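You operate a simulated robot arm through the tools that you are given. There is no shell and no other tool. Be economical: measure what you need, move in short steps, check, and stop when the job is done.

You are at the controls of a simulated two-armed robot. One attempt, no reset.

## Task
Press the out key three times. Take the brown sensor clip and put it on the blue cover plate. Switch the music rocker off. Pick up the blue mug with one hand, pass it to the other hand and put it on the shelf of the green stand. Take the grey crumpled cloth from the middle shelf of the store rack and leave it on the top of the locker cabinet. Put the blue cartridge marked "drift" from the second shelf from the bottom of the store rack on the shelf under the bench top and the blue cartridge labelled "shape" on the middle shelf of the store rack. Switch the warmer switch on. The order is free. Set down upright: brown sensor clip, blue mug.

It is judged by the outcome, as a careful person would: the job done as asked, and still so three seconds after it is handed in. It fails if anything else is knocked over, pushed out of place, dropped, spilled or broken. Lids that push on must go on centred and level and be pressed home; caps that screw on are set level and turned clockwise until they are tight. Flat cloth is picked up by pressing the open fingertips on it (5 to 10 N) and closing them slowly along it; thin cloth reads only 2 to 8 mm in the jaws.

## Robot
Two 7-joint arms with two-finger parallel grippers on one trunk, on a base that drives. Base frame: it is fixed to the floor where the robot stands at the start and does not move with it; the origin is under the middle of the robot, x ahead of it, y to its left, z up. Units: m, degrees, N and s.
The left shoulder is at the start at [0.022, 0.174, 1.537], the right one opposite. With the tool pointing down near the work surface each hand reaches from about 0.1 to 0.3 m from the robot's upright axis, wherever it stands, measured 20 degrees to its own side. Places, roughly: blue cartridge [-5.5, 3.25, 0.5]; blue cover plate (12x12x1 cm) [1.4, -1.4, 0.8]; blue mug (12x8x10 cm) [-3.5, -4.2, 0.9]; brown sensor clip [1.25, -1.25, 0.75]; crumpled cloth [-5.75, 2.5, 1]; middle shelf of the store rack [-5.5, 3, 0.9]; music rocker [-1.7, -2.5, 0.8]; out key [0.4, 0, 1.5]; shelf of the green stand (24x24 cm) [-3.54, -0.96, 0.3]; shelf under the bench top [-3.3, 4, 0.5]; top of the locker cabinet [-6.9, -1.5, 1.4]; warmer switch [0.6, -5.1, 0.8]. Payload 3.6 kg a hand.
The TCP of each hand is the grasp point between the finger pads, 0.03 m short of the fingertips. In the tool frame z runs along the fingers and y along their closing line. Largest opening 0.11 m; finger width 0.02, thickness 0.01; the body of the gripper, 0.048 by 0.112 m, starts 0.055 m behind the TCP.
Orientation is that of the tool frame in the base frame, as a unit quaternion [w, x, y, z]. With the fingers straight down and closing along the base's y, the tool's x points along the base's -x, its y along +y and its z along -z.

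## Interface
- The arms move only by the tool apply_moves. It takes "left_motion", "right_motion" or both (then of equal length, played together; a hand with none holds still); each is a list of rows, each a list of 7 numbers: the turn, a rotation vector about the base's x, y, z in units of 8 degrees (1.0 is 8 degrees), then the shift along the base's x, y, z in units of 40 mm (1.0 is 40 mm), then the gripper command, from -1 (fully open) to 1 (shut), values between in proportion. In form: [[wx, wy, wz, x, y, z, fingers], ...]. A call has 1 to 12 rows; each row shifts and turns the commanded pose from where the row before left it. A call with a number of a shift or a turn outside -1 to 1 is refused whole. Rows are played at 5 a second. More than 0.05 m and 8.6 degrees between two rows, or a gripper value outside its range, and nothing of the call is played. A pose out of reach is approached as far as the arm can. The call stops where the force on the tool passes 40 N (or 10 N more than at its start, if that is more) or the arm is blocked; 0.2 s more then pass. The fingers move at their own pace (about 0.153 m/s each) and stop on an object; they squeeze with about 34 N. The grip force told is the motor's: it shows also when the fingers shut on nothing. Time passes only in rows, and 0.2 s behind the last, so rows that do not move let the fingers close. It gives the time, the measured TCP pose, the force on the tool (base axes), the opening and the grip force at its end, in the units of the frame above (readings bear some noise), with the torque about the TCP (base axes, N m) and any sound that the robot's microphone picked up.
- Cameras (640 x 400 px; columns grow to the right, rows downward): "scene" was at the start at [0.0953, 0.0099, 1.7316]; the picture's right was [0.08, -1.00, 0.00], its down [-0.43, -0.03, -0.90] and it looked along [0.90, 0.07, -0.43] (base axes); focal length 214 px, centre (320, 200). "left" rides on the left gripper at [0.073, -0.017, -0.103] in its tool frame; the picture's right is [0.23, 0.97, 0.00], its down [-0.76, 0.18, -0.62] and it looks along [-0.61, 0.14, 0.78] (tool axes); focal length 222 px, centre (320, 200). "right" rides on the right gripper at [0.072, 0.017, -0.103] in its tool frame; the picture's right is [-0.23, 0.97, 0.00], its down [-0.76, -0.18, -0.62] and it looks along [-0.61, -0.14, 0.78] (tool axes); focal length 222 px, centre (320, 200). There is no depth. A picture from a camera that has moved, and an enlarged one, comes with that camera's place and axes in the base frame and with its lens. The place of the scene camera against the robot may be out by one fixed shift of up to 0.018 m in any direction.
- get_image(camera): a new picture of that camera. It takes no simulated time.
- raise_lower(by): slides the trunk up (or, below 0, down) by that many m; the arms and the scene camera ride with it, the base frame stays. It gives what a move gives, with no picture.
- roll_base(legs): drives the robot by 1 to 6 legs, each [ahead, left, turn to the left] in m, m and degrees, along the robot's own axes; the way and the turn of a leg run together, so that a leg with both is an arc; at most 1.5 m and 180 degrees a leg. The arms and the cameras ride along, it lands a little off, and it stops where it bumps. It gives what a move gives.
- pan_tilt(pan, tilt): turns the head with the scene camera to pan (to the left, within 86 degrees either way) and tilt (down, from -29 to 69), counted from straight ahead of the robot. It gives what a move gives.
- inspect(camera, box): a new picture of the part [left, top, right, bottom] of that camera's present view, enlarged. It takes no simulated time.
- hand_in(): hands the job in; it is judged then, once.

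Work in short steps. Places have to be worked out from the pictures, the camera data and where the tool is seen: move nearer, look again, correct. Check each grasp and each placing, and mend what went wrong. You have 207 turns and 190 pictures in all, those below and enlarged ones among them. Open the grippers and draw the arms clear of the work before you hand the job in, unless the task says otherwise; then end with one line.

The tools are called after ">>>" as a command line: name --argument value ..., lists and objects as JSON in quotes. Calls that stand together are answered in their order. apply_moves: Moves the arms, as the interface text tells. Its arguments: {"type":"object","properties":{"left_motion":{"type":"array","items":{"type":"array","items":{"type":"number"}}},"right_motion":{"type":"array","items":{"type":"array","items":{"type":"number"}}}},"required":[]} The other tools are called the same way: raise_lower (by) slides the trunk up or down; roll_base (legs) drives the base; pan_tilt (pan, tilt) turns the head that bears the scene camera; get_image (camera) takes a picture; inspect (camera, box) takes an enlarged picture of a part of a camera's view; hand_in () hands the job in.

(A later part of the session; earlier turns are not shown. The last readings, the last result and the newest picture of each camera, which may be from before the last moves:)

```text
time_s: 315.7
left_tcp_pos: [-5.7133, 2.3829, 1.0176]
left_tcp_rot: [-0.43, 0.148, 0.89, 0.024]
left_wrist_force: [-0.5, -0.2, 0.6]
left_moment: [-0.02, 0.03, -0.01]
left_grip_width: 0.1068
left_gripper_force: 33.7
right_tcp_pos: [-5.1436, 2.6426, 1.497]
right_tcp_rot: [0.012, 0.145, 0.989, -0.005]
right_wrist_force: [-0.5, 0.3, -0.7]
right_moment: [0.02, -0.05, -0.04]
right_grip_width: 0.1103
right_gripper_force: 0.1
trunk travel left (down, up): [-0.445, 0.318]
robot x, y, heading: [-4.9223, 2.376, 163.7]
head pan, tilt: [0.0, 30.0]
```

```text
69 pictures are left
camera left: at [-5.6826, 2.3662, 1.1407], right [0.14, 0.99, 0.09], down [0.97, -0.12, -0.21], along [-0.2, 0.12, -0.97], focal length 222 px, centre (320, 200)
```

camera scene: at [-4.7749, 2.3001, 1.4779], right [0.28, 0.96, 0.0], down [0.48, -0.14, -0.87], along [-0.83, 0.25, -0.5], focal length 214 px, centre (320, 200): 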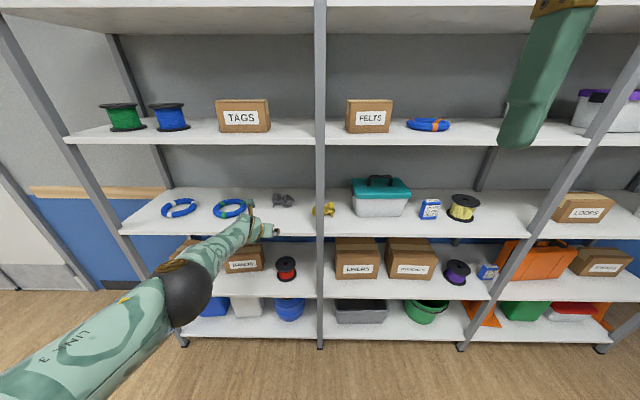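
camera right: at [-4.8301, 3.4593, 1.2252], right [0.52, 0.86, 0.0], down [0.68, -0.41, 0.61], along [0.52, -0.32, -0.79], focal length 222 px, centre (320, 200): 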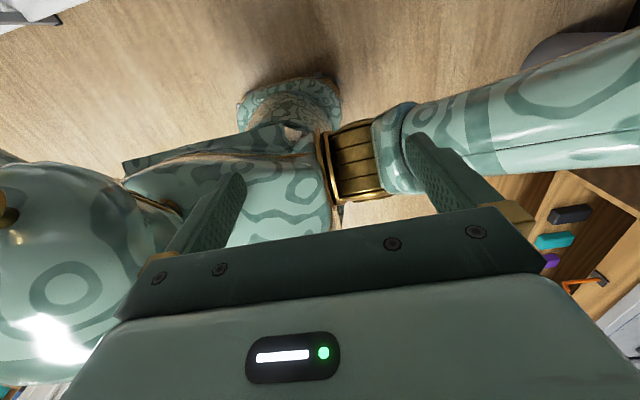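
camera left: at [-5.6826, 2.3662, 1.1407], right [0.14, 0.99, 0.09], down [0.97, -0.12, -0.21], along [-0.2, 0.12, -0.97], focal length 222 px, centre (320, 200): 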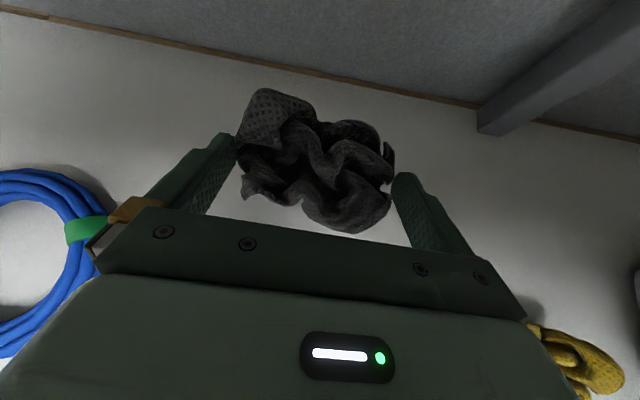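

Cloth held. Back out 0.6 m and raise the trunk for travel, then look toward the locker.

>>> roll_base --legs '[[-0.6, 0, 0]]'

>>> raise_lower --by 0.31

>>> roll_base --legs '[[0, 0.6, 0], [0, 0, 60]]'

>>> pan_tilt --pan 0 --tilt 25

>>> get_image --camera "scene"

>>> get_image --camera "left"

```text
time_s: 319.1
left_tcp_pos: [-5.1349, 2.2112, 1.0197]
left_tcp_rot: [-0.43, 0.148, 0.89, 0.024]
left_wrist_force: [0.8, -1.0, 0.4]
left_moment: [-0.01, -0.01, -0.02]
left_grip_width: 0.1062
left_gripper_force: 33.4
right_tcp_pos: [-4.565, 2.4724, 1.4973]
right_tcp_rot: [0.011, 0.145, 0.989, -0.005]
right_wrist_force: [-0.3, 0.4, -0.1]
right_moment: [-0.01, -0.01, 0.01]
right_grip_width: 0.1099
right_gripper_force: 0.1
trunk travel left (down, up): [-0.445, 0.318]
robot x, y, heading: [-4.3489, 2.2049, 163.7]
head pan, tilt: [0.0, 30.0]
```

```text
time_s: 322.1
left_tcp_pos: [-5.1314, 2.2109, 1.3659]
left_tcp_rot: [-0.452, 0.146, 0.879, 0.027]
left_wrist_force: [-0.5, 0.3, -0.1]
left_moment: [0.03, 0.01, 0.02]
left_grip_width: 0.106
left_gripper_force: 33.9
right_tcp_pos: [-4.5668, 2.4721, 1.8072]
right_tcp_rot: [0.012, 0.145, 0.989, -0.005]
right_wrist_force: [-1.1, 0.2, 0.5]
right_moment: [0.0, 0.01, 0.0]
right_grip_width: 0.1099
right_gripper_force: 0.1
trunk travel left (down, up): [-0.755, 0.008]
robot x, y, heading: [-4.3507, 2.2077, 163.6]
head pan, tilt: [0.0, 30.0]
```

```text
time_s: 328.2
left_tcp_pos: [-4.9118, 0.9576, 1.3661]
left_tcp_rot: [-0.404, -0.314, 0.835, -0.203]
left_wrist_force: [-0.2, -0.1, 0.8]
left_moment: [0.0, -0.01, 0.03]
left_grip_width: 0.1056
left_gripper_force: 34.4
right_tcp_pos: [-4.8559, 1.5793, 1.8067]
right_tcp_rot: [0.013, -0.37, 0.929, 0.001]
right_wrist_force: [0.8, 0.0, 0.4]
right_moment: [0.02, 0.02, -0.04]
right_grip_width: 0.11
right_gripper_force: 0.0
trunk travel left (down, up): [-0.755, 0.008]
robot x, y, heading: [-4.5159, 1.6328, -136.4]
head pan, tilt: [0.0, 30.0]
```

```text
time_s: 328.8
left_tcp_pos: [-4.9113, 0.9565, 1.3653]
left_tcp_rot: [-0.404, -0.314, 0.835, -0.203]
left_wrist_force: [0.3, -0.6, 0.2]
left_moment: [0.01, -0.02, 0.02]
left_grip_width: 0.1053
left_gripper_force: 34.6
right_tcp_pos: [-4.8563, 1.5796, 1.8081]
right_tcp_rot: [0.013, -0.371, 0.929, 0.001]
right_wrist_force: [-0.5, 0.3, 0.2]
right_moment: [0.0, 0.0, 0.02]
right_grip_width: 0.1098
right_gripper_force: 0.0
trunk travel left (down, up): [-0.755, 0.008]
robot x, y, heading: [-4.5182, 1.6327, -136.2]
head pan, tilt: [0.0, 25.0]
```

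```text
68 pictures are left
camera scene: at [-4.6001, 1.5658, 1.8369], right [-0.69, 0.72, 0.0], down [0.31, 0.29, -0.91], along [-0.65, -0.63, -0.42], focal length 214 px, centre (320, 200)
```

scene: 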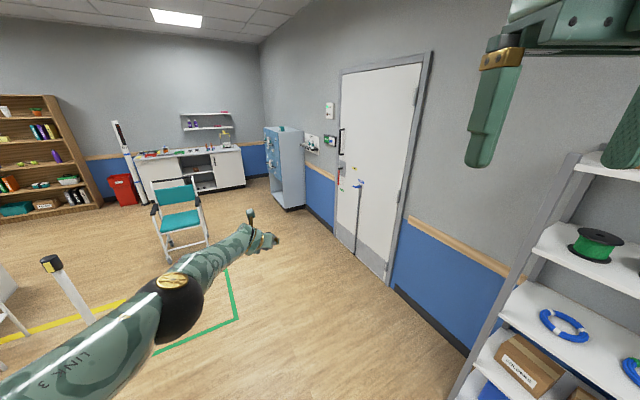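

```text
67 pictures are left
camera left: at [-4.879, 0.9813, 1.4865], right [-0.78, 0.62, 0.1], down [0.58, 0.77, -0.26], along [-0.24, -0.14, -0.96], focal length 222 px, centre (320, 200)
```

left: 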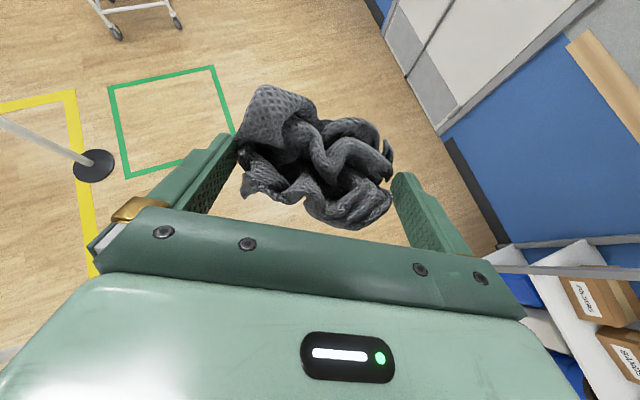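

Path to the blue locker is clear. Turn left 9° and drive 2.4 m, then look.

>>> roll_base --legs '[[0, 0, 8], [1.2, 0, 0], [1.2, 0, 0]]'

>>> apply_moves --left_motion '[[0, 0, 0, 0, 0, 0.9, 1], [0, 0, 0, 0, 0, 0.9, 1], [0, 0, 0, 0, 0, 0.9, 1], [0, 0, 0, 0, 0, 0.9, 1], [0, 0, 0, 0, 0, 0.3, 1], [0, 0, 0, 0, 0, 0, 1]]'

>>> get_image --camera "scene"

```text
time_s: 341.2
left_tcp_pos: [-6.2996, -0.9654, 1.3655]
left_tcp_rot: [-0.39, -0.371, 0.81, -0.231]
left_wrist_force: [0.7, -0.7, -0.5]
left_moment: [-0.02, -0.02, 0.02]
left_grip_width: 0.1017
left_gripper_force: 33.8
right_tcp_pos: [-6.3275, -0.3413, 1.8074]
right_tcp_rot: [0.012, -0.432, 0.902, 0.002]
right_wrist_force: [0.6, 0.1, -0.7]
right_moment: [-0.04, -0.01, -0.01]
right_grip_width: 0.1101
right_gripper_force: 0.0
trunk travel left (down, up): [-0.755, 0.008]
robot x, y, heading: [-6.0021, -0.2408, -128.5]
head pan, tilt: [0.0, 25.0]
```

```text
time_s: 342.6
left_tcp_pos: [-6.3139, -0.9821, 1.5184]
left_tcp_rot: [-0.389, -0.371, 0.811, -0.23]
left_wrist_force: [0.5, 0.1, 0.9]
left_moment: [0.01, -0.03, 0.01]
left_grip_width: 0.1012
left_gripper_force: 33.8
left hand out of reach, approached as far as the arm can: row 1, 2, 3
right_tcp_pos: [-6.329, -0.3422, 1.8075]
right_tcp_rot: [0.012, -0.432, 0.902, 0.002]
right_wrist_force: [-0.1, 0.3, -0.3]
right_moment: [0.0, -0.03, -0.03]
right_grip_width: 0.1099
right_gripper_force: 0.0
trunk travel left (down, up): [-0.755, 0.008]
robot x, y, heading: [-6.0, -0.2398, -128.6]
head pan, tilt: [0.0, 25.0]
```

```text
66 pictures are left
camera scene: at [-6.0728, -0.3202, 1.8369], right [-0.78, 0.62, 0.0], down [0.26, 0.33, -0.91], along [-0.56, -0.71, -0.42], focal length 214 px, centre (320, 200)
```

scene: 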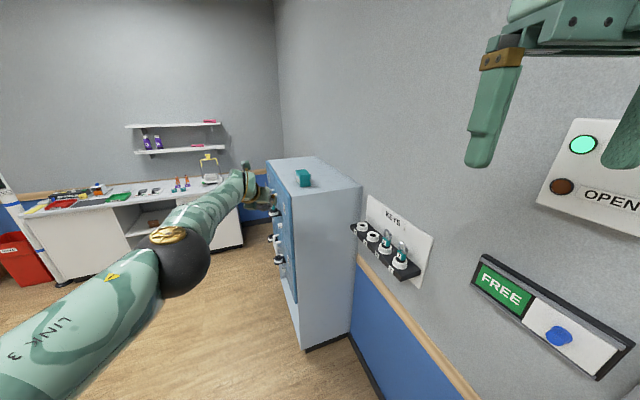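

The locker top has a teal cube near its front; I'll put the cloth on the free near/back part (~[-6.85,-1.18]). I turn right 31° and move ahead-left to bring the hand over it.

>>> roll_base --legs '[[0, 0, -31], [0.34, 0.38, 0]]'

>>> get_image --camera "left"

>>> get_image --camera "scene"

```text
time_s: 347.1
left_tcp_pos: [-6.8302, -1.1927, 1.5196]
left_tcp_rot: [-0.437, -0.141, 0.88, -0.119]
left_wrist_force: [1.3, 0.2, -0.1]
left_moment: [0.0, -0.02, 0.0]
left_grip_width: 0.1018
left_gripper_force: 33.9
right_tcp_pos: [-6.516, -0.6349, 1.8074]
right_tcp_rot: [0.011, -0.177, 0.984, -0.001]
right_wrist_force: [0.2, 0.0, 0.7]
right_moment: [0.0, 0.02, -0.01]
right_grip_width: 0.1101
right_gripper_force: 0.0
trunk travel left (down, up): [-0.755, 0.008]
robot x, y, heading: [-6.184, -0.7191, -159.1]
head pan, tilt: [0.0, 25.0]
```

```text
65 pictures are left
camera left: at [-6.7917, -1.1832, 1.6406], right [-0.48, 0.87, 0.1], down [0.84, 0.48, -0.26], along [-0.27, -0.04, -0.96], focal length 222 px, centre (320, 200)
```

left: 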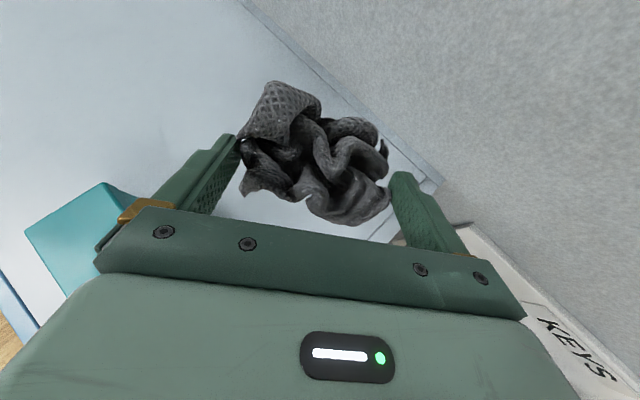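

```text
64 pictures are left
camera scene: at [-6.2876, -0.7513, 1.837], right [-0.35, 0.94, 0.0], down [0.4, 0.15, -0.91], along [-0.85, -0.32, -0.42], focal length 214 px, centre (320, 200)
```

scene: 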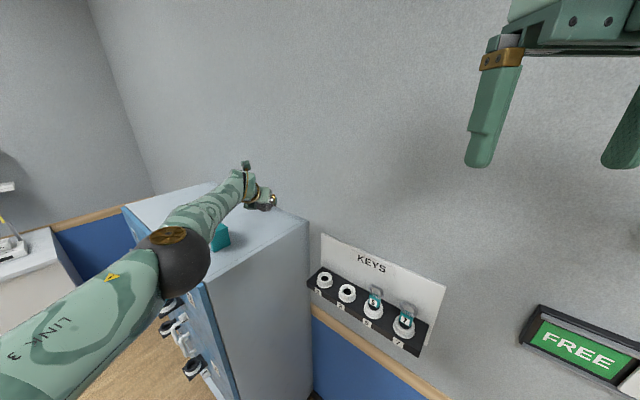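

The cloth hangs over the right-rear of the top. Shift 8 cm ahead and 4 cm left, then lower.

>>> roll_base --legs '[[0.08, 0.045, 0]]'

>>> apply_moves --left_motion '[[0, 0, 0, 0, 0, -0.6, 1], [0, 0, 0, 0, 0, -0.6, 1], [0, 0, 0, 0, 0, -0.4, 1], [0, 0, 0, 0, 0, 0, 1]]'

>>> get_image --camera "left"

```text
time_s: 348.2
left_tcp_pos: [-6.8797, -1.2618, 1.524]
left_tcp_rot: [-0.439, -0.143, 0.879, -0.119]
left_wrist_force: [0.8, 0.3, 0.7]
left_moment: [0.02, 0.05, -0.03]
left_grip_width: 0.1017
left_gripper_force: 34.2
right_tcp_pos: [-6.5645, -0.7056, 1.8101]
right_tcp_rot: [0.008, -0.179, 0.984, 0.0]
right_wrist_force: [0.7, 1.1, -0.1]
right_moment: [-0.04, 0.06, 0.04]
right_grip_width: 0.11
right_gripper_force: 0.1
trunk travel left (down, up): [-0.755, 0.008]
robot x, y, heading: [-6.2448, -0.7895, -159.0]
head pan, tilt: [0.0, 25.0]
```

```text
time_s: 349.2
left_tcp_pos: [-6.8892, -1.2652, 1.4577]
left_tcp_rot: [-0.436, -0.144, 0.88, -0.12]
left_wrist_force: [0.3, 0.5, -0.6]
left_moment: [0.01, 0.01, 0.0]
left_grip_width: 0.1012
left_gripper_force: 34.0
left hand out of reach, approached as far as the arm can: row 3
right_tcp_pos: [-6.5789, -0.7073, 1.8072]
right_tcp_rot: [0.012, -0.179, 0.984, -0.001]
right_wrist_force: [-0.1, -0.5, -0.1]
right_moment: [0.07, -0.01, 0.01]
right_grip_width: 0.11
right_gripper_force: 0.1
trunk travel left (down, up): [-0.755, 0.008]
robot x, y, heading: [-6.2448, -0.7853, -159.1]
head pan, tilt: [0.0, 25.0]
```

```text
63 pictures are left
camera left: at [-6.8498, -1.2553, 1.5797], right [-0.48, 0.87, 0.1], down [0.83, 0.49, -0.26], along [-0.27, -0.04, -0.96], focal length 222 px, centre (320, 200)
```

left: 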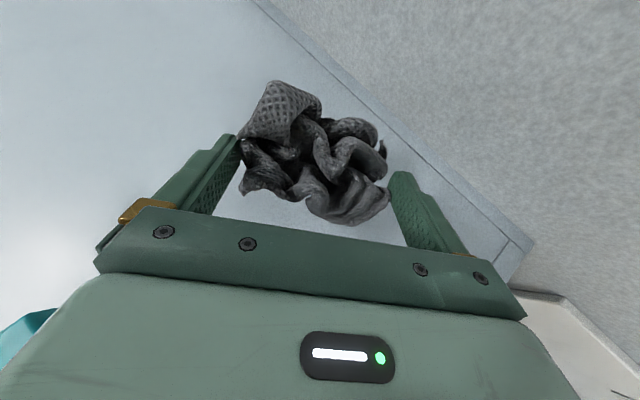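

Lower by trunk in steps to contact.

>>> raise_lower --by -0.015

>>> raise_lower --by -0.01

```text
time_s: 349.8
left_tcp_pos: [-6.8884, -1.2632, 1.4443]
left_tcp_rot: [-0.437, -0.143, 0.88, -0.119]
left_wrist_force: [-0.1, 0.5, 0.4]
left_moment: [-0.03, 0.04, 0.03]
left_grip_width: 0.101
left_gripper_force: 33.8
right_tcp_pos: [-6.5786, -0.7062, 1.7921]
right_tcp_rot: [0.012, -0.179, 0.984, -0.001]
right_wrist_force: [-1.2, -0.3, -0.1]
right_moment: [0.02, 0.01, 0.0]
right_grip_width: 0.1101
right_gripper_force: 0.1
trunk travel left (down, up): [-0.74, 0.023]
robot x, y, heading: [-6.2431, -0.7861, -159.3]
head pan, tilt: [0.0, 25.0]
```

```text
time_s: 350.4
left_tcp_pos: [-6.8879, -1.263, 1.434]
left_tcp_rot: [-0.437, -0.143, 0.88, -0.119]
left_wrist_force: [-0.3, 0.1, 0.6]
left_moment: [0.02, -0.06, -0.01]
left_grip_width: 0.1007
left_gripper_force: 33.9
right_tcp_pos: [-6.5792, -0.7064, 1.781]
right_tcp_rot: [0.013, -0.179, 0.984, -0.002]
right_wrist_force: [0.4, -0.1, -0.4]
right_moment: [0.0, -0.03, -0.03]
right_grip_width: 0.11
right_gripper_force: 0.1
trunk travel left (down, up): [-0.73, 0.033]
robot x, y, heading: [-6.2428, -0.7864, -159.3]
head pan, tilt: [0.0, 25.0]
```

>>> raise_lower --by -0.01

>>> raise_lower --by -0.01

>>> get_image --camera "left"

```text
time_s: 351.0
left_tcp_pos: [-6.8859, -1.2625, 1.4307]
left_tcp_rot: [-0.442, -0.144, 0.877, -0.122]
left_wrist_force: [-13.3, -5.8, 26.6]
left_moment: [0.62, 0.81, 0.44]
left_grip_width: 0.1006
left_gripper_force: 34.2
right_tcp_pos: [-6.5736, -0.7037, 1.7742]
right_tcp_rot: [0.011, -0.178, 0.984, -0.001]
right_wrist_force: [0.0, -0.6, -0.4]
right_moment: [0.02, 0.04, -0.02]
right_grip_width: 0.1099
right_gripper_force: 0.1
trunk travel left (down, up): [-0.72, 0.043]
robot x, y, heading: [-6.2423, -0.7843, -159.0]
head pan, tilt: [0.0, 25.0]
```

```text
time_s: 351.3
left_tcp_pos: [-6.8852, -1.2638, 1.4319]
left_tcp_rot: [-0.444, -0.144, 0.876, -0.121]
left_wrist_force: [8.0, 2.7, 11.3]
left_moment: [0.5, -0.07, -0.39]
left_grip_width: 0.1005
left_gripper_force: 34.0
right_tcp_pos: [-6.5735, -0.7036, 1.7693]
right_tcp_rot: [0.01, -0.179, 0.984, -0.001]
right_wrist_force: [0.2, 0.4, 0.4]
right_moment: [0.03, 0.01, 0.0]
right_grip_width: 0.1102
right_gripper_force: 0.1
trunk travel left (down, up): [-0.718, 0.045]
robot x, y, heading: [-6.2419, -0.7867, -159.0]
head pan, tilt: [0.0, 25.0]
stopped: the force on the tool passed its limit at 44 N (the readings are from after the stop); the commanded pose is now the measured one
```

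```text
62 pictures are left
camera left: at [-6.8449, -1.254, 1.5526], right [-0.48, 0.87, 0.1], down [0.83, 0.49, -0.27], along [-0.29, -0.05, -0.96], focal length 222 px, centre (320, 200)
```

left: 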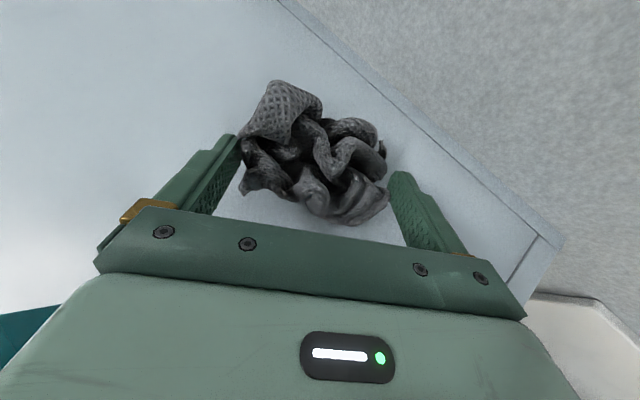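

On the top. Ease up 8 mm and open the gripper fully.

>>> raise_lower --by 0.006

>>> apply_moves --left_motion '[[0, 0, 0, 0, 0, 0, -0.9], [0, 0, 0, 0, 0, 0, -1], [0, 0, 0, 0, 0, 0.4, -1], [0, 0, 0, 0, 0, 0.6, -1], [0, 0, 0, 0, 0, 0.8, -1], [0, 0, 0, 0, 0, 0.8, -1], [0, 0, 0, 0, 0, 0, -1]]'

>>> get_image --camera "left"

```text
time_s: 351.9
left_tcp_pos: [-6.8891, -1.2641, 1.4346]
left_tcp_rot: [-0.441, -0.143, 0.878, -0.121]
left_wrist_force: [0.2, 0.6, -0.1]
left_moment: [0.0, 0.01, 0.04]
left_grip_width: 0.1005
left_gripper_force: 34.2
right_tcp_pos: [-6.5779, -0.7069, 1.7766]
right_tcp_rot: [0.012, -0.179, 0.984, -0.001]
right_wrist_force: [-0.8, 0.4, 0.3]
right_moment: [-0.01, 0.0, 0.0]
right_grip_width: 0.1103
right_gripper_force: 0.0
trunk travel left (down, up): [-0.724, 0.039]
robot x, y, heading: [-6.2422, -0.7865, -159.3]
head pan, tilt: [0.0, 25.0]
```

```text
time_s: 353.4
left_tcp_pos: [-6.8904, -1.2643, 1.5402]
left_tcp_rot: [-0.442, -0.143, 0.877, -0.12]
left_wrist_force: [-0.1, -0.3, 0.7]
left_moment: [-0.01, 0.05, -0.01]
left_grip_width: 0.11
left_gripper_force: 0.0
left hand out of reach, approached as far as the arm can: row 5
right_tcp_pos: [-6.5774, -0.7063, 1.776]
right_tcp_rot: [0.012, -0.179, 0.984, -0.001]
right_wrist_force: [0.0, 0.3, 0.3]
right_moment: [0.01, 0.0, -0.02]
right_grip_width: 0.1098
right_gripper_force: 0.1
trunk travel left (down, up): [-0.724, 0.039]
robot x, y, heading: [-6.2436, -0.788, -159.0]
head pan, tilt: [0.0, 25.0]
```

```text
61 pictures are left
camera left: at [-6.8504, -1.256, 1.6604], right [-0.48, 0.87, 0.1], down [0.83, 0.49, -0.27], along [-0.28, -0.04, -0.96], focal length 222 px, centre (320, 200)
```

left: 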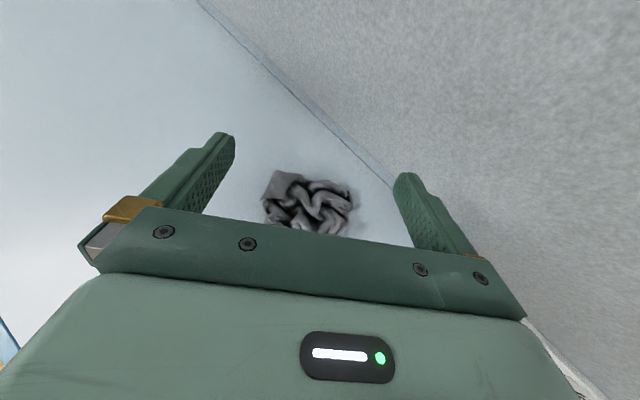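

Cloth is on the locker top. Back away, fold the left arm to tool-down, and head into the control room.

>>> roll_base --legs '[[-0.4, 0, 0]]'

>>> apply_moves --left_motion '[[0.15, -0.55, 0, 0.75, 0.3, 0.3, -1], [0.15, -0.55, 0, 0.75, 0.3, 0.3, -1], [0.15, -0.55, 0, 0.75, 0.3, 0.3, -1], [0.15, -0.55, 0, 0.75, 0.3, 0.3, -1], [0.15, -0.55, 0, 0.75, 0.3, 0.3, -1], [0.15, -0.55, 0, 0.75, 0.3, 0.3, -1], [0.15, -0.55, 0, 0.75, 0.3, 0.3, -1], [0.15, -0.55, 0, 0.75, 0.3, 0, -1], [0.15, -0.55, 0, 0.75, 0.3, 0, -1], [0.15, -0.55, 0, 0.75, 0.3, 0, -1], [0.15, -0.55, 0, 0.75, 0.3, 0, -1], [0.15, -0.55, 0, 0.75, 0.3, 0, -1]]'

>>> roll_base --legs '[[0, 0, 52]]'

>>> get_image --camera "scene"

```text
time_s: 355.9
left_tcp_pos: [-6.5205, -1.1251, 1.5391]
left_tcp_rot: [-0.441, -0.144, 0.878, -0.121]
left_wrist_force: [-0.2, 0.5, 1.0]
left_moment: [-0.02, -0.02, 0.0]
left_grip_width: 0.1103
left_gripper_force: 0.0
right_tcp_pos: [-6.2096, -0.5653, 1.7762]
right_tcp_rot: [0.013, -0.18, 0.984, -0.001]
right_wrist_force: [-0.1, -1.6, -0.4]
right_moment: [-0.01, -0.01, 0.0]
right_grip_width: 0.11
right_gripper_force: 0.1
trunk travel left (down, up): [-0.724, 0.039]
robot x, y, heading: [-5.8738, -0.6458, -159.2]
head pan, tilt: [0.0, 25.0]
```

```text
time_s: 358.5
left_tcp_pos: [-6.3321, -1.0299, 1.6748]
left_tcp_rot: [0.002, -0.129, 0.989, -0.066]
left_wrist_force: [1.0, 0.0, 0.4]
left_moment: [0.02, 0.0, -0.02]
left_grip_width: 0.1102
left_gripper_force: 0.1
left hand out of reach, approached as far as the arm can: row 1, 2, 3, 4, 5, 6, 7, 8, 9, 10, 11, 12
right_tcp_pos: [-6.2065, -0.5649, 1.7767]
right_tcp_rot: [0.012, -0.179, 0.984, -0.001]
right_wrist_force: [0.5, -0.4, 0.1]
right_moment: [0.0, 0.0, 0.01]
right_grip_width: 0.1101
right_gripper_force: 0.0
trunk travel left (down, up): [-0.724, 0.039]
robot x, y, heading: [-5.8778, -0.6448, -159.0]
head pan, tilt: [0.0, 25.0]
```

```text
time_s: 361.3
left_tcp_pos: [-5.8498, -1.2442, 1.6761]
left_tcp_rot: [0.031, -0.551, 0.832, -0.059]
left_wrist_force: [0.8, 0.8, -0.1]
left_moment: [0.01, -0.01, -0.01]
left_grip_width: 0.1099
left_gripper_force: 0.1
right_tcp_pos: [-6.141, -0.8597, 1.7762]
right_tcp_rot: [0.011, -0.595, 0.804, 0.003]
right_wrist_force: [-0.5, -0.1, 0.0]
right_moment: [-0.02, 0.01, -0.01]
right_grip_width: 0.11
right_gripper_force: 0.0
trunk travel left (down, up): [-0.724, 0.039]
robot x, y, heading: [-5.8745, -0.6498, -106.6]
head pan, tilt: [0.0, 25.0]
```

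```text
60 pictures are left
camera scene: at [-5.9116, -0.741, 1.8057], right [-0.96, 0.29, 0.0], down [0.12, 0.4, -0.91], along [-0.26, -0.87, -0.42], focal length 214 px, centre (320, 200)
```

scene: 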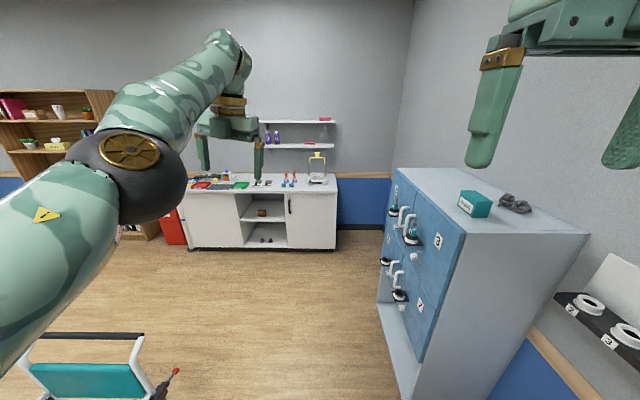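

Clear lane between chair and locker. Drive ahead 1.7 m (slightly left), then turn left to look along the control room.

>>> roll_base --legs '[[0.9, 0.12, 0], [0.8, 0, 0], [0, 0, 90]]'

>>> get_image --camera "scene"

```text
time_s: 373.7
left_tcp_pos: [-5.6466, -2.2651, 1.6759]
left_tcp_rot: [-0.063, 0.979, -0.195, 0.02]
left_wrist_force: [-0.6, -0.1, 0.6]
left_moment: [-0.01, -0.03, 0.0]
left_grip_width: 0.1101
left_gripper_force: 0.1
right_tcp_pos: [-6.0296, -2.559, 1.7764]
right_tcp_rot: [-0.005, 0.989, -0.144, -0.011]
right_wrist_force: [0.0, -0.1, 0.5]
right_moment: [0.02, 0.04, 0.01]
right_grip_width: 0.1098
right_gripper_force: 0.0
trunk travel left (down, up): [-0.724, 0.039]
robot x, y, heading: [-6.2457, -2.2927, -16.2]
head pan, tilt: [0.0, 25.0]
```

```text
59 pictures are left
camera scene: at [-6.1559, -2.3189, 1.8057], right [-0.28, -0.96, 0.0], down [-0.41, 0.12, -0.91], along [0.87, -0.26, -0.42], focal length 214 px, centre (320, 200)
```

scene: 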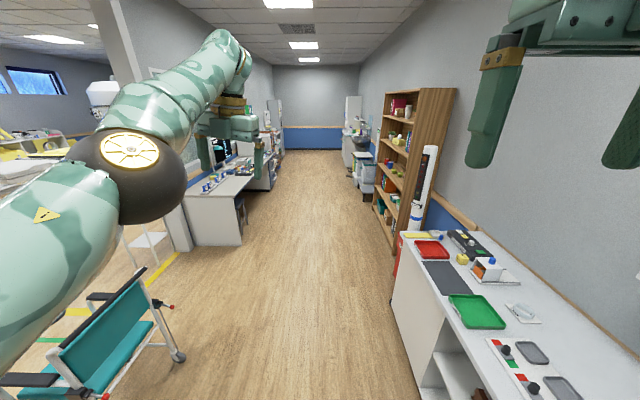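

The corridor is open: desks left, bookcase right. Drive 1.9 m along and look at the bookcase.

>>> roll_base --legs '[[1.0, 0, 0], [1.1, 0, 0]]'

>>> pan_tilt --pan -50 --tilt 30

>>> get_image --camera "scene"

>>> pan_tilt --pan 15 --tilt 30

>>> get_image --camera "scene"

```text
time_s: 384.1
left_tcp_pos: [-3.6233, -2.8604, 1.6757]
left_tcp_rot: [-0.062, 0.978, -0.197, 0.02]
left_wrist_force: [0.3, -0.4, 0.1]
left_moment: [-0.04, -0.03, -0.02]
left_grip_width: 0.1099
left_gripper_force: 0.0
right_tcp_pos: [-4.0072, -3.1516, 1.7755]
right_tcp_rot: [-0.005, 0.989, -0.147, -0.011]
right_wrist_force: [0.0, 0.5, 0.3]
right_moment: [-0.02, 0.0, 0.02]
right_grip_width: 0.11
right_gripper_force: 0.0
trunk travel left (down, up): [-0.724, 0.039]
robot x, y, heading: [-4.2196, -2.8839, -16.8]
head pan, tilt: [0.0, 25.0]
```

```text
time_s: 385.3
left_tcp_pos: [-3.6233, -2.8608, 1.6753]
left_tcp_rot: [-0.064, 0.978, -0.198, 0.02]
left_wrist_force: [1.4, 0.0, 0.5]
left_moment: [0.03, -0.03, 0.02]
left_grip_width: 0.11
left_gripper_force: 0.2
right_tcp_pos: [-4.0067, -3.1538, 1.7759]
right_tcp_rot: [-0.006, 0.989, -0.146, -0.011]
right_wrist_force: [0.2, -0.4, -0.1]
right_moment: [-0.01, 0.0, 0.02]
right_grip_width: 0.1101
right_gripper_force: 0.0
trunk travel left (down, up): [-0.724, 0.039]
robot x, y, heading: [-4.2185, -2.8818, -16.9]
head pan, tilt: [-50.0, 30.0]
```

```text
58 pictures are left
camera scene: at [-4.1836, -2.9688, 1.7978], right [-0.92, -0.4, 0.0], down [-0.2, 0.46, -0.87], along [0.34, -0.8, -0.5], focal length 214 px, centre (320, 200)
```

scene: 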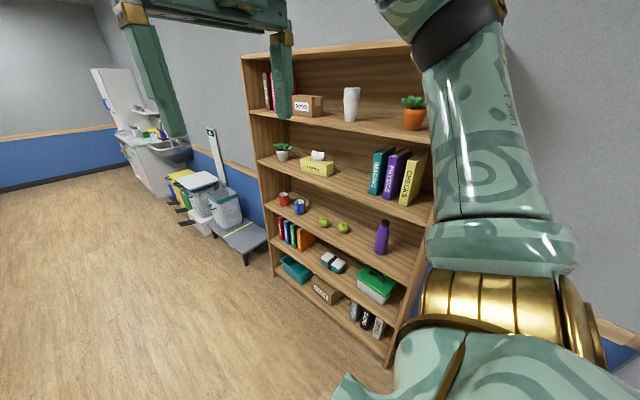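

```text
time_s: 386.7
left_tcp_pos: [-3.6217, -2.8607, 1.6752]
left_tcp_rot: [-0.064, 0.978, -0.197, 0.02]
left_wrist_force: [0.2, 0.4, 0.2]
left_moment: [-0.01, 0.0, 0.02]
left_grip_width: 0.1099
left_gripper_force: 0.0
right_tcp_pos: [-4.0063, -3.1528, 1.7767]
right_tcp_rot: [-0.005, 0.989, -0.148, -0.01]
right_wrist_force: [-1.0, -0.4, -0.4]
right_moment: [-0.01, 0.03, 0.01]
right_grip_width: 0.1098
right_gripper_force: 0.1
trunk travel left (down, up): [-0.724, 0.039]
robot x, y, heading: [-4.2203, -2.8811, -16.6]
head pan, tilt: [15.0, 30.0]
```

```text
57 pictures are left
camera scene: at [-4.1287, -2.8887, 1.7978], right [-0.03, -1.0, 0.0], down [-0.5, 0.02, -0.87], along [0.87, -0.03, -0.5], focal length 214 px, centre (320, 200)
```

scene: 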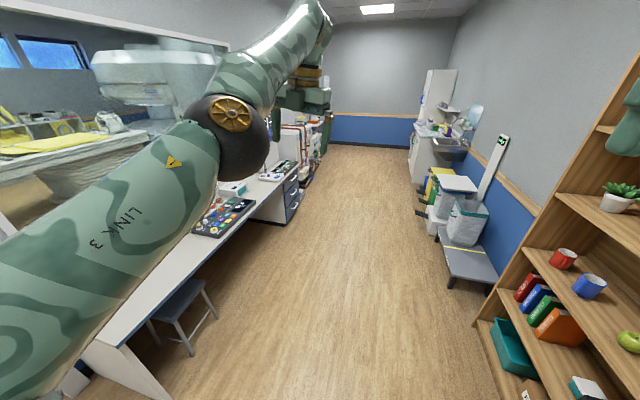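

Blue mug is on the bookcase's middle shelf beside the red one. First the far switch: drive 3.9 m down the corridor and look.

>>> roll_base --legs '[[1.5, 0, 0], [1.5, 0, 0], [0.8, 0, 0]]'

>>> pan_tilt --pan -35 --tilt 25

>>> get_image --camera "scene"

```text
time_s: 405.1
left_tcp_pos: [0.0367, -3.9435, 1.6751]
left_tcp_rot: [-0.063, 0.978, -0.199, 0.021]
left_wrist_force: [0.4, -0.2, 0.3]
left_moment: [0.02, -0.01, 0.0]
left_grip_width: 0.1101
left_gripper_force: 0.0
right_tcp_pos: [-0.3491, -4.2341, 1.7768]
right_tcp_rot: [-0.005, 0.989, -0.147, -0.011]
right_wrist_force: [0.1, 0.2, 0.4]
right_moment: [0.02, 0.01, -0.01]
right_grip_width: 0.1099
right_gripper_force: 0.1
trunk travel left (down, up): [-0.724, 0.039]
robot x, y, heading: [-0.5623, -3.9662, -16.8]
head pan, tilt: [15.0, 30.0]
```

```text
time_s: 406.3
left_tcp_pos: [0.0381, -3.9429, 1.6749]
left_tcp_rot: [-0.063, 0.978, -0.198, 0.02]
left_wrist_force: [0.0, 0.2, 0.6]
left_moment: [0.01, 0.01, 0.0]
left_grip_width: 0.11
left_gripper_force: 0.0
right_tcp_pos: [-0.3474, -4.2341, 1.7769]
right_tcp_rot: [-0.006, 0.989, -0.148, -0.011]
right_wrist_force: [0.4, -0.1, -0.7]
right_moment: [-0.06, 0.0, 0.0]
right_grip_width: 0.1099
right_gripper_force: 0.1
trunk travel left (down, up): [-0.724, 0.039]
robot x, y, heading: [-0.5646, -3.9645, -16.9]
head pan, tilt: [-35.0, 25.0]
```

```text
56 pictures are left
camera scene: at [-0.5028, -4.0398, 1.8058], right [-0.79, -0.62, 0.0], down [-0.26, 0.33, -0.91], along [0.56, -0.71, -0.42], focal length 214 px, centre (320, 200)
```

scene: 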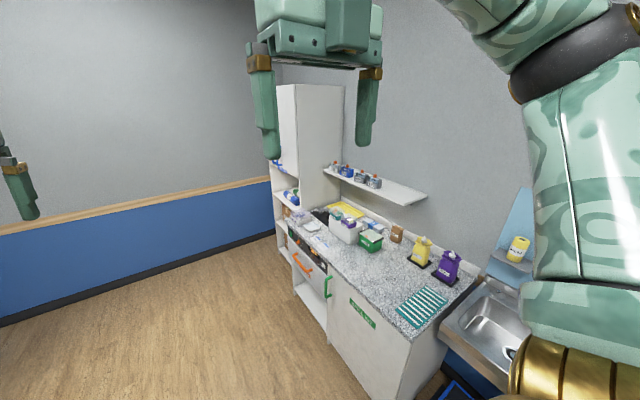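

>>> inspect --camera "scene" --box '[260, 180, 400, 320]'

```text
2.86 times, centred on (330, 250) of scene
camera zoom: at [-0.5028, -4.0398, 1.8058], right [-0.79, -0.62, 0.0], down [-0.26, 0.33, -0.91], along [0.56, -0.71, -0.42], focal length 613 px, centre (291, 57)
```

zoom: 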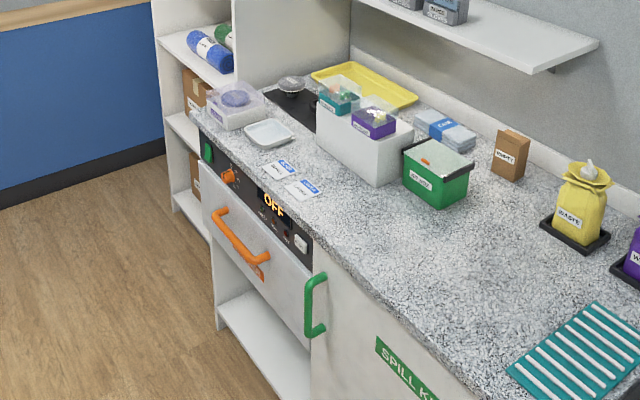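

The warmer panel faces the corridor: OFF display, and a green switch at its left end (~[0.66,-5.10]). I drive to it, turn to face it and lower.

>>> roll_base --legs '[[1.25, 0, 0], [0, 0, -90], [-0.25, 0, 0]]'

>>> raise_lower --by -0.4

>>> pan_tilt --pan 10 --tilt 35

>>> get_image --camera "scene"

```text
time_s: 417.8
left_tcp_pos: [0.7222, -4.6824, 1.6749]
left_tcp_rot: [0.032, -0.554, 0.83, -0.059]
left_wrist_force: [0.9, -0.2, 0.8]
left_moment: [0.01, -0.02, 0.03]
left_grip_width: 0.11
left_gripper_force: 0.0
right_tcp_pos: [0.4292, -4.2995, 1.776]
right_tcp_rot: [0.012, -0.597, 0.802, 0.004]
right_wrist_force: [-0.3, -0.5, -0.5]
right_moment: [0.0, -0.03, 0.0]
right_grip_width: 0.1101
right_gripper_force: 0.0
trunk travel left (down, up): [-0.724, 0.039]
robot x, y, heading: [0.6983, -4.0817, -106.7]
head pan, tilt: [-35.0, 25.0]
```

```text
time_s: 421.6
left_tcp_pos: [0.7103, -4.7263, 1.2072]
left_tcp_rot: [0.078, -0.55, 0.832, -0.019]
left_wrist_force: [0.2, 0.1, 0.1]
left_moment: [0.02, 0.01, 0.02]
left_grip_width: 0.1101
left_gripper_force: 0.1
right_tcp_pos: [0.4296, -4.2957, 1.3762]
right_tcp_rot: [0.012, -0.597, 0.802, 0.003]
right_wrist_force: [-0.6, 0.3, -0.3]
right_moment: [-0.01, -0.01, 0.02]
right_grip_width: 0.1101
right_gripper_force: 0.0
trunk travel left (down, up): [-0.324, 0.439]
robot x, y, heading: [0.6962, -4.0792, -106.4]
head pan, tilt: [-35.0, 25.0]
```

```text
time_s: 422.8
left_tcp_pos: [0.7096, -4.726, 1.2062]
left_tcp_rot: [0.079, -0.55, 0.831, -0.019]
left_wrist_force: [1.6, 0.2, -0.6]
left_moment: [-0.03, 0.05, 0.0]
left_grip_width: 0.11
left_gripper_force: 0.1
right_tcp_pos: [0.4315, -4.2966, 1.3757]
right_tcp_rot: [0.012, -0.596, 0.803, 0.005]
right_wrist_force: [-0.3, -0.4, 0.3]
right_moment: [-0.01, 0.01, -0.02]
right_grip_width: 0.1099
right_gripper_force: 0.0
trunk travel left (down, up): [-0.324, 0.439]
robot x, y, heading: [0.6969, -4.0807, -106.5]
head pan, tilt: [10.0, 35.0]
```

```text
54 pictures are left
camera scene: at [0.6584, -4.2325, 1.3879], right [-0.99, 0.11, 0.0], down [0.07, 0.57, -0.82], along [-0.09, -0.81, -0.57], focal length 214 px, centre (320, 200)
```

scene: 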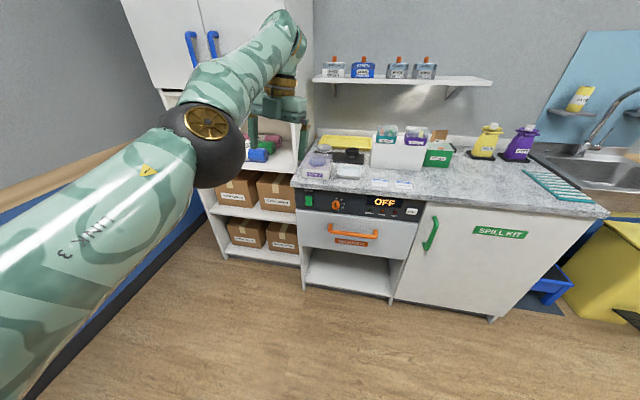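

>>> inspect --camera "scene" --box '[290, 175, 430, 255]'

```text
4.57 times, centred on (360, 215) of scene
camera zoom: at [0.6584, -4.2325, 1.3879], right [-0.99, 0.11, 0.0], down [0.07, 0.57, -0.82], along [-0.09, -0.81, -0.57], focal length 980 px, centre (137, 131)
```

zoom: 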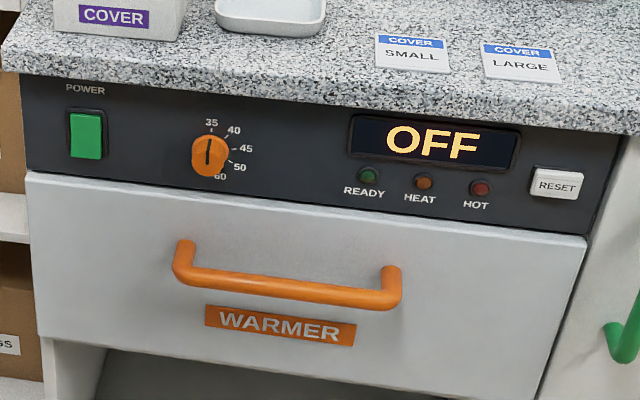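

>>> inspect --camera "scene" --box '[298, 186, 326, 214]'

```text
14.29 times, centred on (312, 200) of scene
camera zoom: at [0.6584, -4.2325, 1.3879], right [-0.99, 0.11, 0.0], down [0.07, 0.57, -0.82], along [-0.09, -0.81, -0.57], focal length 3064 px, centre (434, 200)
```

zoom: 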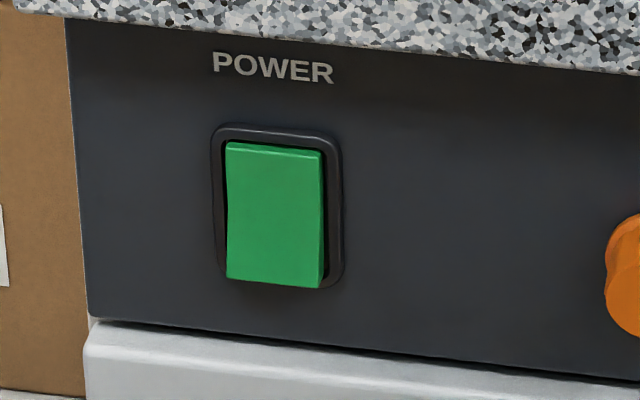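

The rocker's lower half protrudes (off); pressing it should switch on. Lower the trunk, close the left fingers and point the hand forward at that height.

>>> raise_lower --by -0.3

>>> apply_moves --left_motion '[[-0.93, 0.28, 0, -0.1, -0.33, -0.3, 1], [-0.93, 0.28, 0, -0.1, -0.33, -0.3, 1], [-0.93, 0.28, 0, -0.1, -0.33, -0.3, 1], [-0.93, 0.28, 0, -0.1, -0.33, -0.3, 1], [-0.93, 0.28, 0, -0.1, -0.33, -0.3, 1], [-0.93, 0.28, 0, -0.1, -0.33, -0.3, 1], [-0.93, 0.28, 0, -0.1, -0.33, -0.3, 1], [-0.93, 0.28, 0, -0.1, -0.33, -0.3, 1], [0, 0, 0, -0.1, -0.33, -0.3, 1], [0, 0, 0, 0, 0, 0, 1]]'

>>> get_image --camera "left"

>>> get_image --camera "scene"

```text
time_s: 425.8
left_tcp_pos: [0.6847, -4.8102, 0.6974]
left_tcp_rot: [0.22, -0.526, 0.815, 0.102]
left_wrist_force: [0.4, 0.8, 0.6]
left_moment: [-0.03, -0.01, 0.01]
left_grip_width: 0.1101
left_gripper_force: 0.2
right_tcp_pos: [0.4296, -4.2966, 1.0769]
right_tcp_rot: [0.011, -0.597, 0.802, 0.004]
right_wrist_force: [0.5, 0.8, -0.3]
right_moment: [-0.02, 0.01, -0.01]
right_grip_width: 0.1099
right_gripper_force: 0.0
trunk travel left (down, up): [-0.024, 0.739]
robot x, y, heading: [0.6949, -4.0822, -106.6]
head pan, tilt: [10.0, 35.0]
```

```text
time_s: 427.9
left_tcp_pos: [0.6263, -4.9739, 0.5939]
left_tcp_rot: [-0.192, -0.543, 0.782, -0.239]
left_wrist_force: [-0.2, 0.0, 0.2]
left_moment: [0.0, -0.03, -0.01]
left_grip_width: 0.0002
left_gripper_force: 34.1
left hand out of reach, approached as far as the arm can: row 1, 2, 3, 4, 5, 6, 7, 9
right_tcp_pos: [0.4301, -4.2974, 1.0751]
right_tcp_rot: [0.012, -0.597, 0.802, 0.005]
right_wrist_force: [0.2, 0.3, 0.2]
right_moment: [-0.01, 0.0, 0.0]
right_grip_width: 0.11
right_gripper_force: 0.1
trunk travel left (down, up): [-0.024, 0.739]
robot x, y, heading: [0.6998, -4.0811, -106.2]
head pan, tilt: [10.0, 35.0]
```

```text
51 pictures are left
camera left: at [0.6219, -4.9736, 0.7217], right [-0.99, 0.12, -0.03], down [0.11, 0.99, 0.05], along [0.04, 0.05, -1.0], focal length 222 px, centre (320, 200)
```

left: 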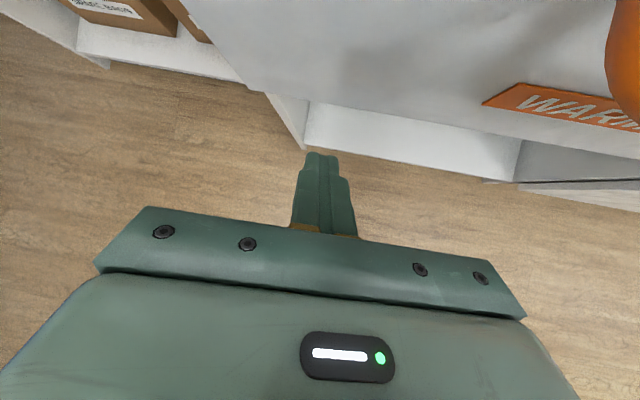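

```text
50 pictures are left
camera scene: at [0.6118, -4.3906, 1.0718], right [-0.99, 0.11, 0.0], down [0.06, 0.57, -0.82], along [-0.09, -0.81, -0.57], focal length 214 px, centre (320, 200)
```

scene: 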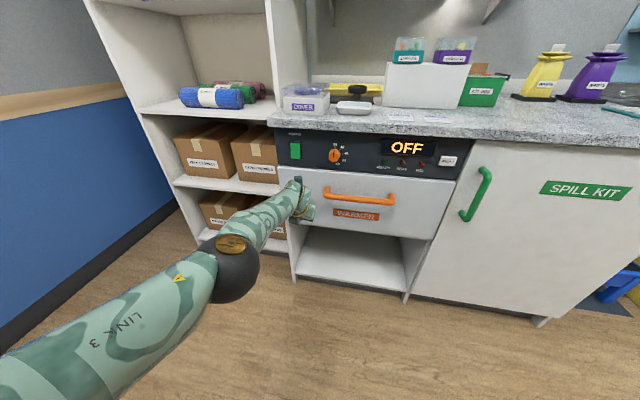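

Hand is too low and close; back up 0.15 and raise while pitching forward.

>>> roll_base --legs '[[-0.15, 0, 0]]'

>>> apply_moves --left_motion '[[-0.9, 0.2, 0, 0, 0, 0.8, 1], [-0.9, 0.2, 0, 0, 0, 0.8, 1], [-0.9, 0.2, 0, 0, 0, 0.8, 1], [-0.9, 0.2, 0, 0, 0, 0.8, 1], [-0.9, 0.2, 0, 0, 0, 0.8, 1], [0, 0, 0, 0, 0, 0.7, 1], [0, 0, 0, 0, 0, 0, 1]]'

>>> get_image --camera "left"

>>> get_image --camera "scene"

```text
time_s: 429.3
left_tcp_pos: [0.67, -4.8299, 0.595]
left_tcp_rot: [-0.191, -0.545, 0.78, -0.239]
left_wrist_force: [0.6, -0.6, 0.3]
left_moment: [-0.02, -0.02, 0.0]
left_grip_width: 0.0
left_gripper_force: 33.5
right_tcp_pos: [0.473, -4.1519, 1.0764]
right_tcp_rot: [0.011, -0.597, 0.802, 0.004]
right_wrist_force: [0.9, -0.5, 0.2]
right_moment: [-0.01, 0.01, 0.0]
right_grip_width: 0.1098
right_gripper_force: 0.0
trunk travel left (down, up): [-0.024, 0.739]
robot x, y, heading: [0.7422, -3.9354, -106.4]
head pan, tilt: [10.0, 35.0]
```

```text
time_s: 430.9
left_tcp_pos: [0.6347, -4.906, 0.7646]
left_tcp_rot: [-0.404, -0.472, 0.655, -0.43]
left_wrist_force: [0.3, 0.3, -0.1]
left_moment: [0.02, -0.02, 0.04]
left_grip_width: 0.0
left_gripper_force: 34.3
left hand out of reach, approached as far as the arm can: row 1, 2, 3, 4, 5, 6
right_tcp_pos: [0.4729, -4.1532, 1.0773]
right_tcp_rot: [0.012, -0.597, 0.802, 0.005]
right_wrist_force: [-0.1, -0.3, -0.8]
right_moment: [-0.03, -0.05, 0.02]
right_grip_width: 0.1097
right_gripper_force: 0.1
trunk travel left (down, up): [-0.024, 0.739]
robot x, y, heading: [0.7408, -3.9309, -106.2]
head pan, tilt: [10.0, 35.0]
```

```text
49 pictures are left
camera left: at [0.6461, -4.8301, 0.8683], right [-0.99, 0.12, 0.04], down [0.08, 0.83, -0.56], along [-0.09, -0.55, -0.83], focal length 222 px, centre (320, 200)
```

left: 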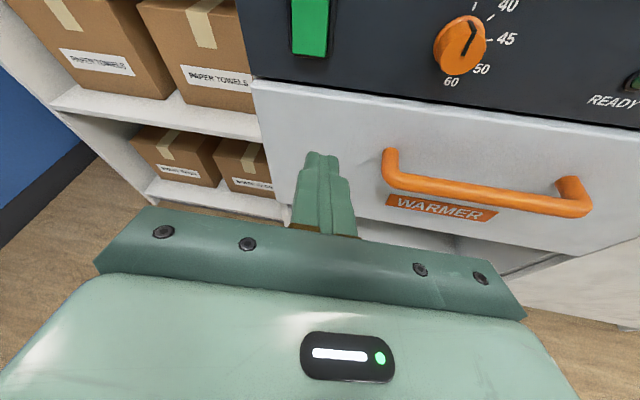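

```text
48 pictures are left
camera scene: at [0.6548, -4.2464, 1.0717], right [-0.99, 0.11, 0.0], down [0.06, 0.57, -0.82], along [-0.09, -0.81, -0.57], focal length 214 px, centre (320, 200)
```

scene: 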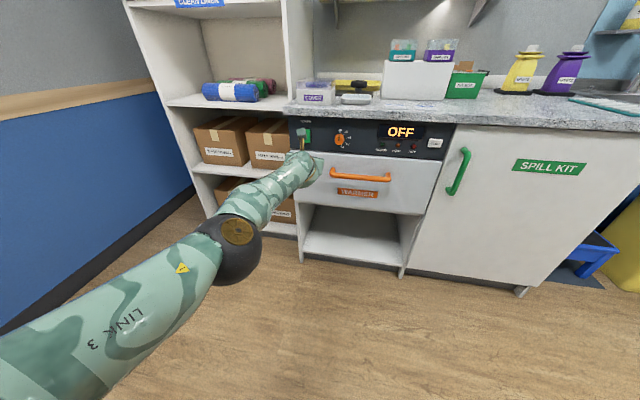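

The rocker's lower half is at about [0.624, -5.10, 0.767]. I align: strafe left 4 cm, raise 1 cm, ahead 0.1, and check.

>>> apply_moves --left_motion '[[0, 0, 0, 0, 0, 0.3, 1], [0, 0, 0, 0, 0, 0, 1]]'

>>> roll_base --legs '[[0, 0.044, 0], [0.09, 0, 0]]'

>>> get_image --camera "left"

```text
time_s: 431.5
left_tcp_pos: [0.6334, -4.908, 0.7776]
left_tcp_rot: [-0.404, -0.473, 0.654, -0.43]
left_wrist_force: [0.0, -0.7, -0.8]
left_moment: [-0.01, 0.01, -0.01]
left_grip_width: 0.0
left_gripper_force: 33.7
right_tcp_pos: [0.4732, -4.1537, 1.0755]
right_tcp_rot: [0.012, -0.598, 0.802, 0.005]
right_wrist_force: [-0.3, -1.3, 0.2]
right_moment: [0.01, 0.02, 0.01]
right_grip_width: 0.1099
right_gripper_force: 0.1
trunk travel left (down, up): [-0.024, 0.739]
robot x, y, heading: [0.7414, -3.94, -106.3]
head pan, tilt: [10.0, 35.0]
```

```text
time_s: 433.1
left_tcp_pos: [0.6507, -5.0076, 0.7754]
left_tcp_rot: [-0.402, -0.474, 0.654, -0.43]
left_wrist_force: [-0.4, 0.3, -0.9]
left_moment: [0.03, 0.0, 0.01]
left_grip_width: 0.0
left_gripper_force: 34.5
right_tcp_pos: [0.4896, -4.2533, 1.0758]
right_tcp_rot: [0.013, -0.597, 0.802, 0.005]
right_wrist_force: [-0.2, -0.2, 0.9]
right_moment: [0.03, -0.02, -0.02]
right_grip_width: 0.1102
right_gripper_force: 0.0
trunk travel left (down, up): [-0.024, 0.739]
robot x, y, heading: [0.7527, -4.0347, -106.2]
head pan, tilt: [10.0, 35.0]
```

```text
47 pictures are left
camera left: at [0.6624, -4.9323, 0.8788], right [-0.99, 0.11, 0.04], down [0.08, 0.83, -0.55], along [-0.09, -0.55, -0.83], focal length 222 px, centre (320, 200)
```

left: 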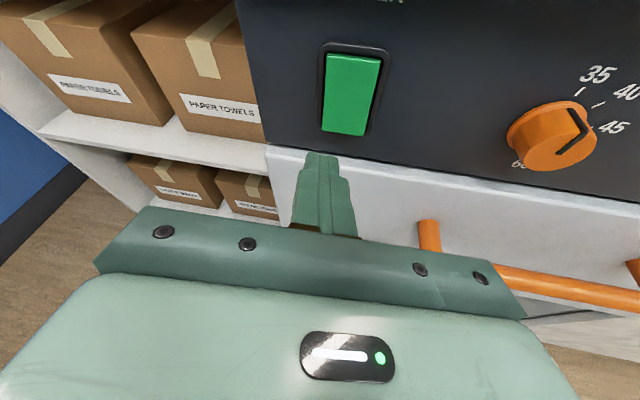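

Refined: press point [0.624, -5.072, 0.778]; the tip is at [0.647, -5.036, 0.766]. Align and press by a short base move.

>>> apply_moves --left_motion '[[0, 0, 0, -0.25, 0, 0.3, 1], [0, 0, 0, 0, 0, 0, 1]]'

>>> roll_base --legs '[[0.045, 0, 0]]'

>>> get_image --camera "left"

```text
time_s: 433.7
left_tcp_pos: [0.6439, -5.0067, 0.7889]
left_tcp_rot: [-0.404, -0.473, 0.654, -0.43]
left_wrist_force: [-0.4, -0.6, -1.0]
left_moment: [-0.03, 0.01, -0.01]
left_grip_width: 0.0
left_gripper_force: 33.8
left hand out of reach, approached as far as the arm can: row 1
right_tcp_pos: [0.4906, -4.2537, 1.0768]
right_tcp_rot: [0.012, -0.598, 0.802, 0.004]
right_wrist_force: [-0.7, -0.8, 0.5]
right_moment: [0.01, -0.02, 0.01]
right_grip_width: 0.11
right_gripper_force: 0.0
trunk travel left (down, up): [-0.024, 0.739]
robot x, y, heading: [0.7548, -4.0368, -106.4]
head pan, tilt: [10.0, 35.0]
```

```text
time_s: 434.7
left_tcp_pos: [0.6352, -5.0363, 0.7864]
left_tcp_rot: [-0.401, -0.476, 0.655, -0.429]
left_wrist_force: [4.9, 19.2, 5.7]
left_moment: [-0.12, 0.08, -0.1]
left_grip_width: 0.0001
left_gripper_force: 34.3
right_tcp_pos: [0.4828, -4.2866, 1.0769]
right_tcp_rot: [0.012, -0.599, 0.801, 0.005]
right_wrist_force: [-0.1, -0.5, 0.4]
right_moment: [0.0, 0.01, 0.01]
right_grip_width: 0.1102
right_gripper_force: 0.0
trunk travel left (down, up): [-0.024, 0.739]
robot x, y, heading: [0.7451, -4.0706, -106.0]
head pan, tilt: [10.0, 35.0]
stopped in leg 1: the force on the tool passed its limit at 122 N (the readings are from after the stop); the commanded pose is now the measured one
```

```text
46 pictures are left
camera left: at [0.6469, -4.9613, 0.8897], right [-0.99, 0.11, 0.04], down [0.07, 0.83, -0.55], along [-0.09, -0.54, -0.83], focal length 222 px, centre (320, 200)
```

left: 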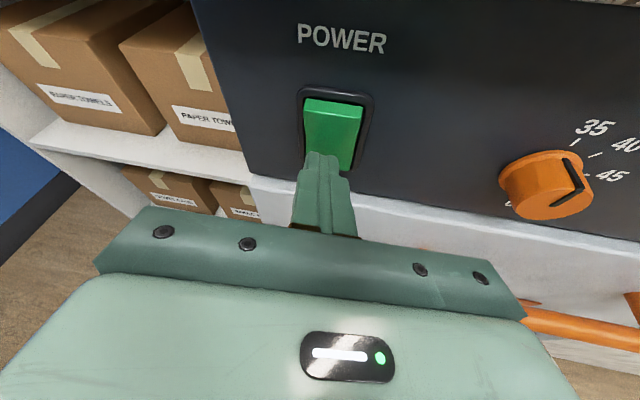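

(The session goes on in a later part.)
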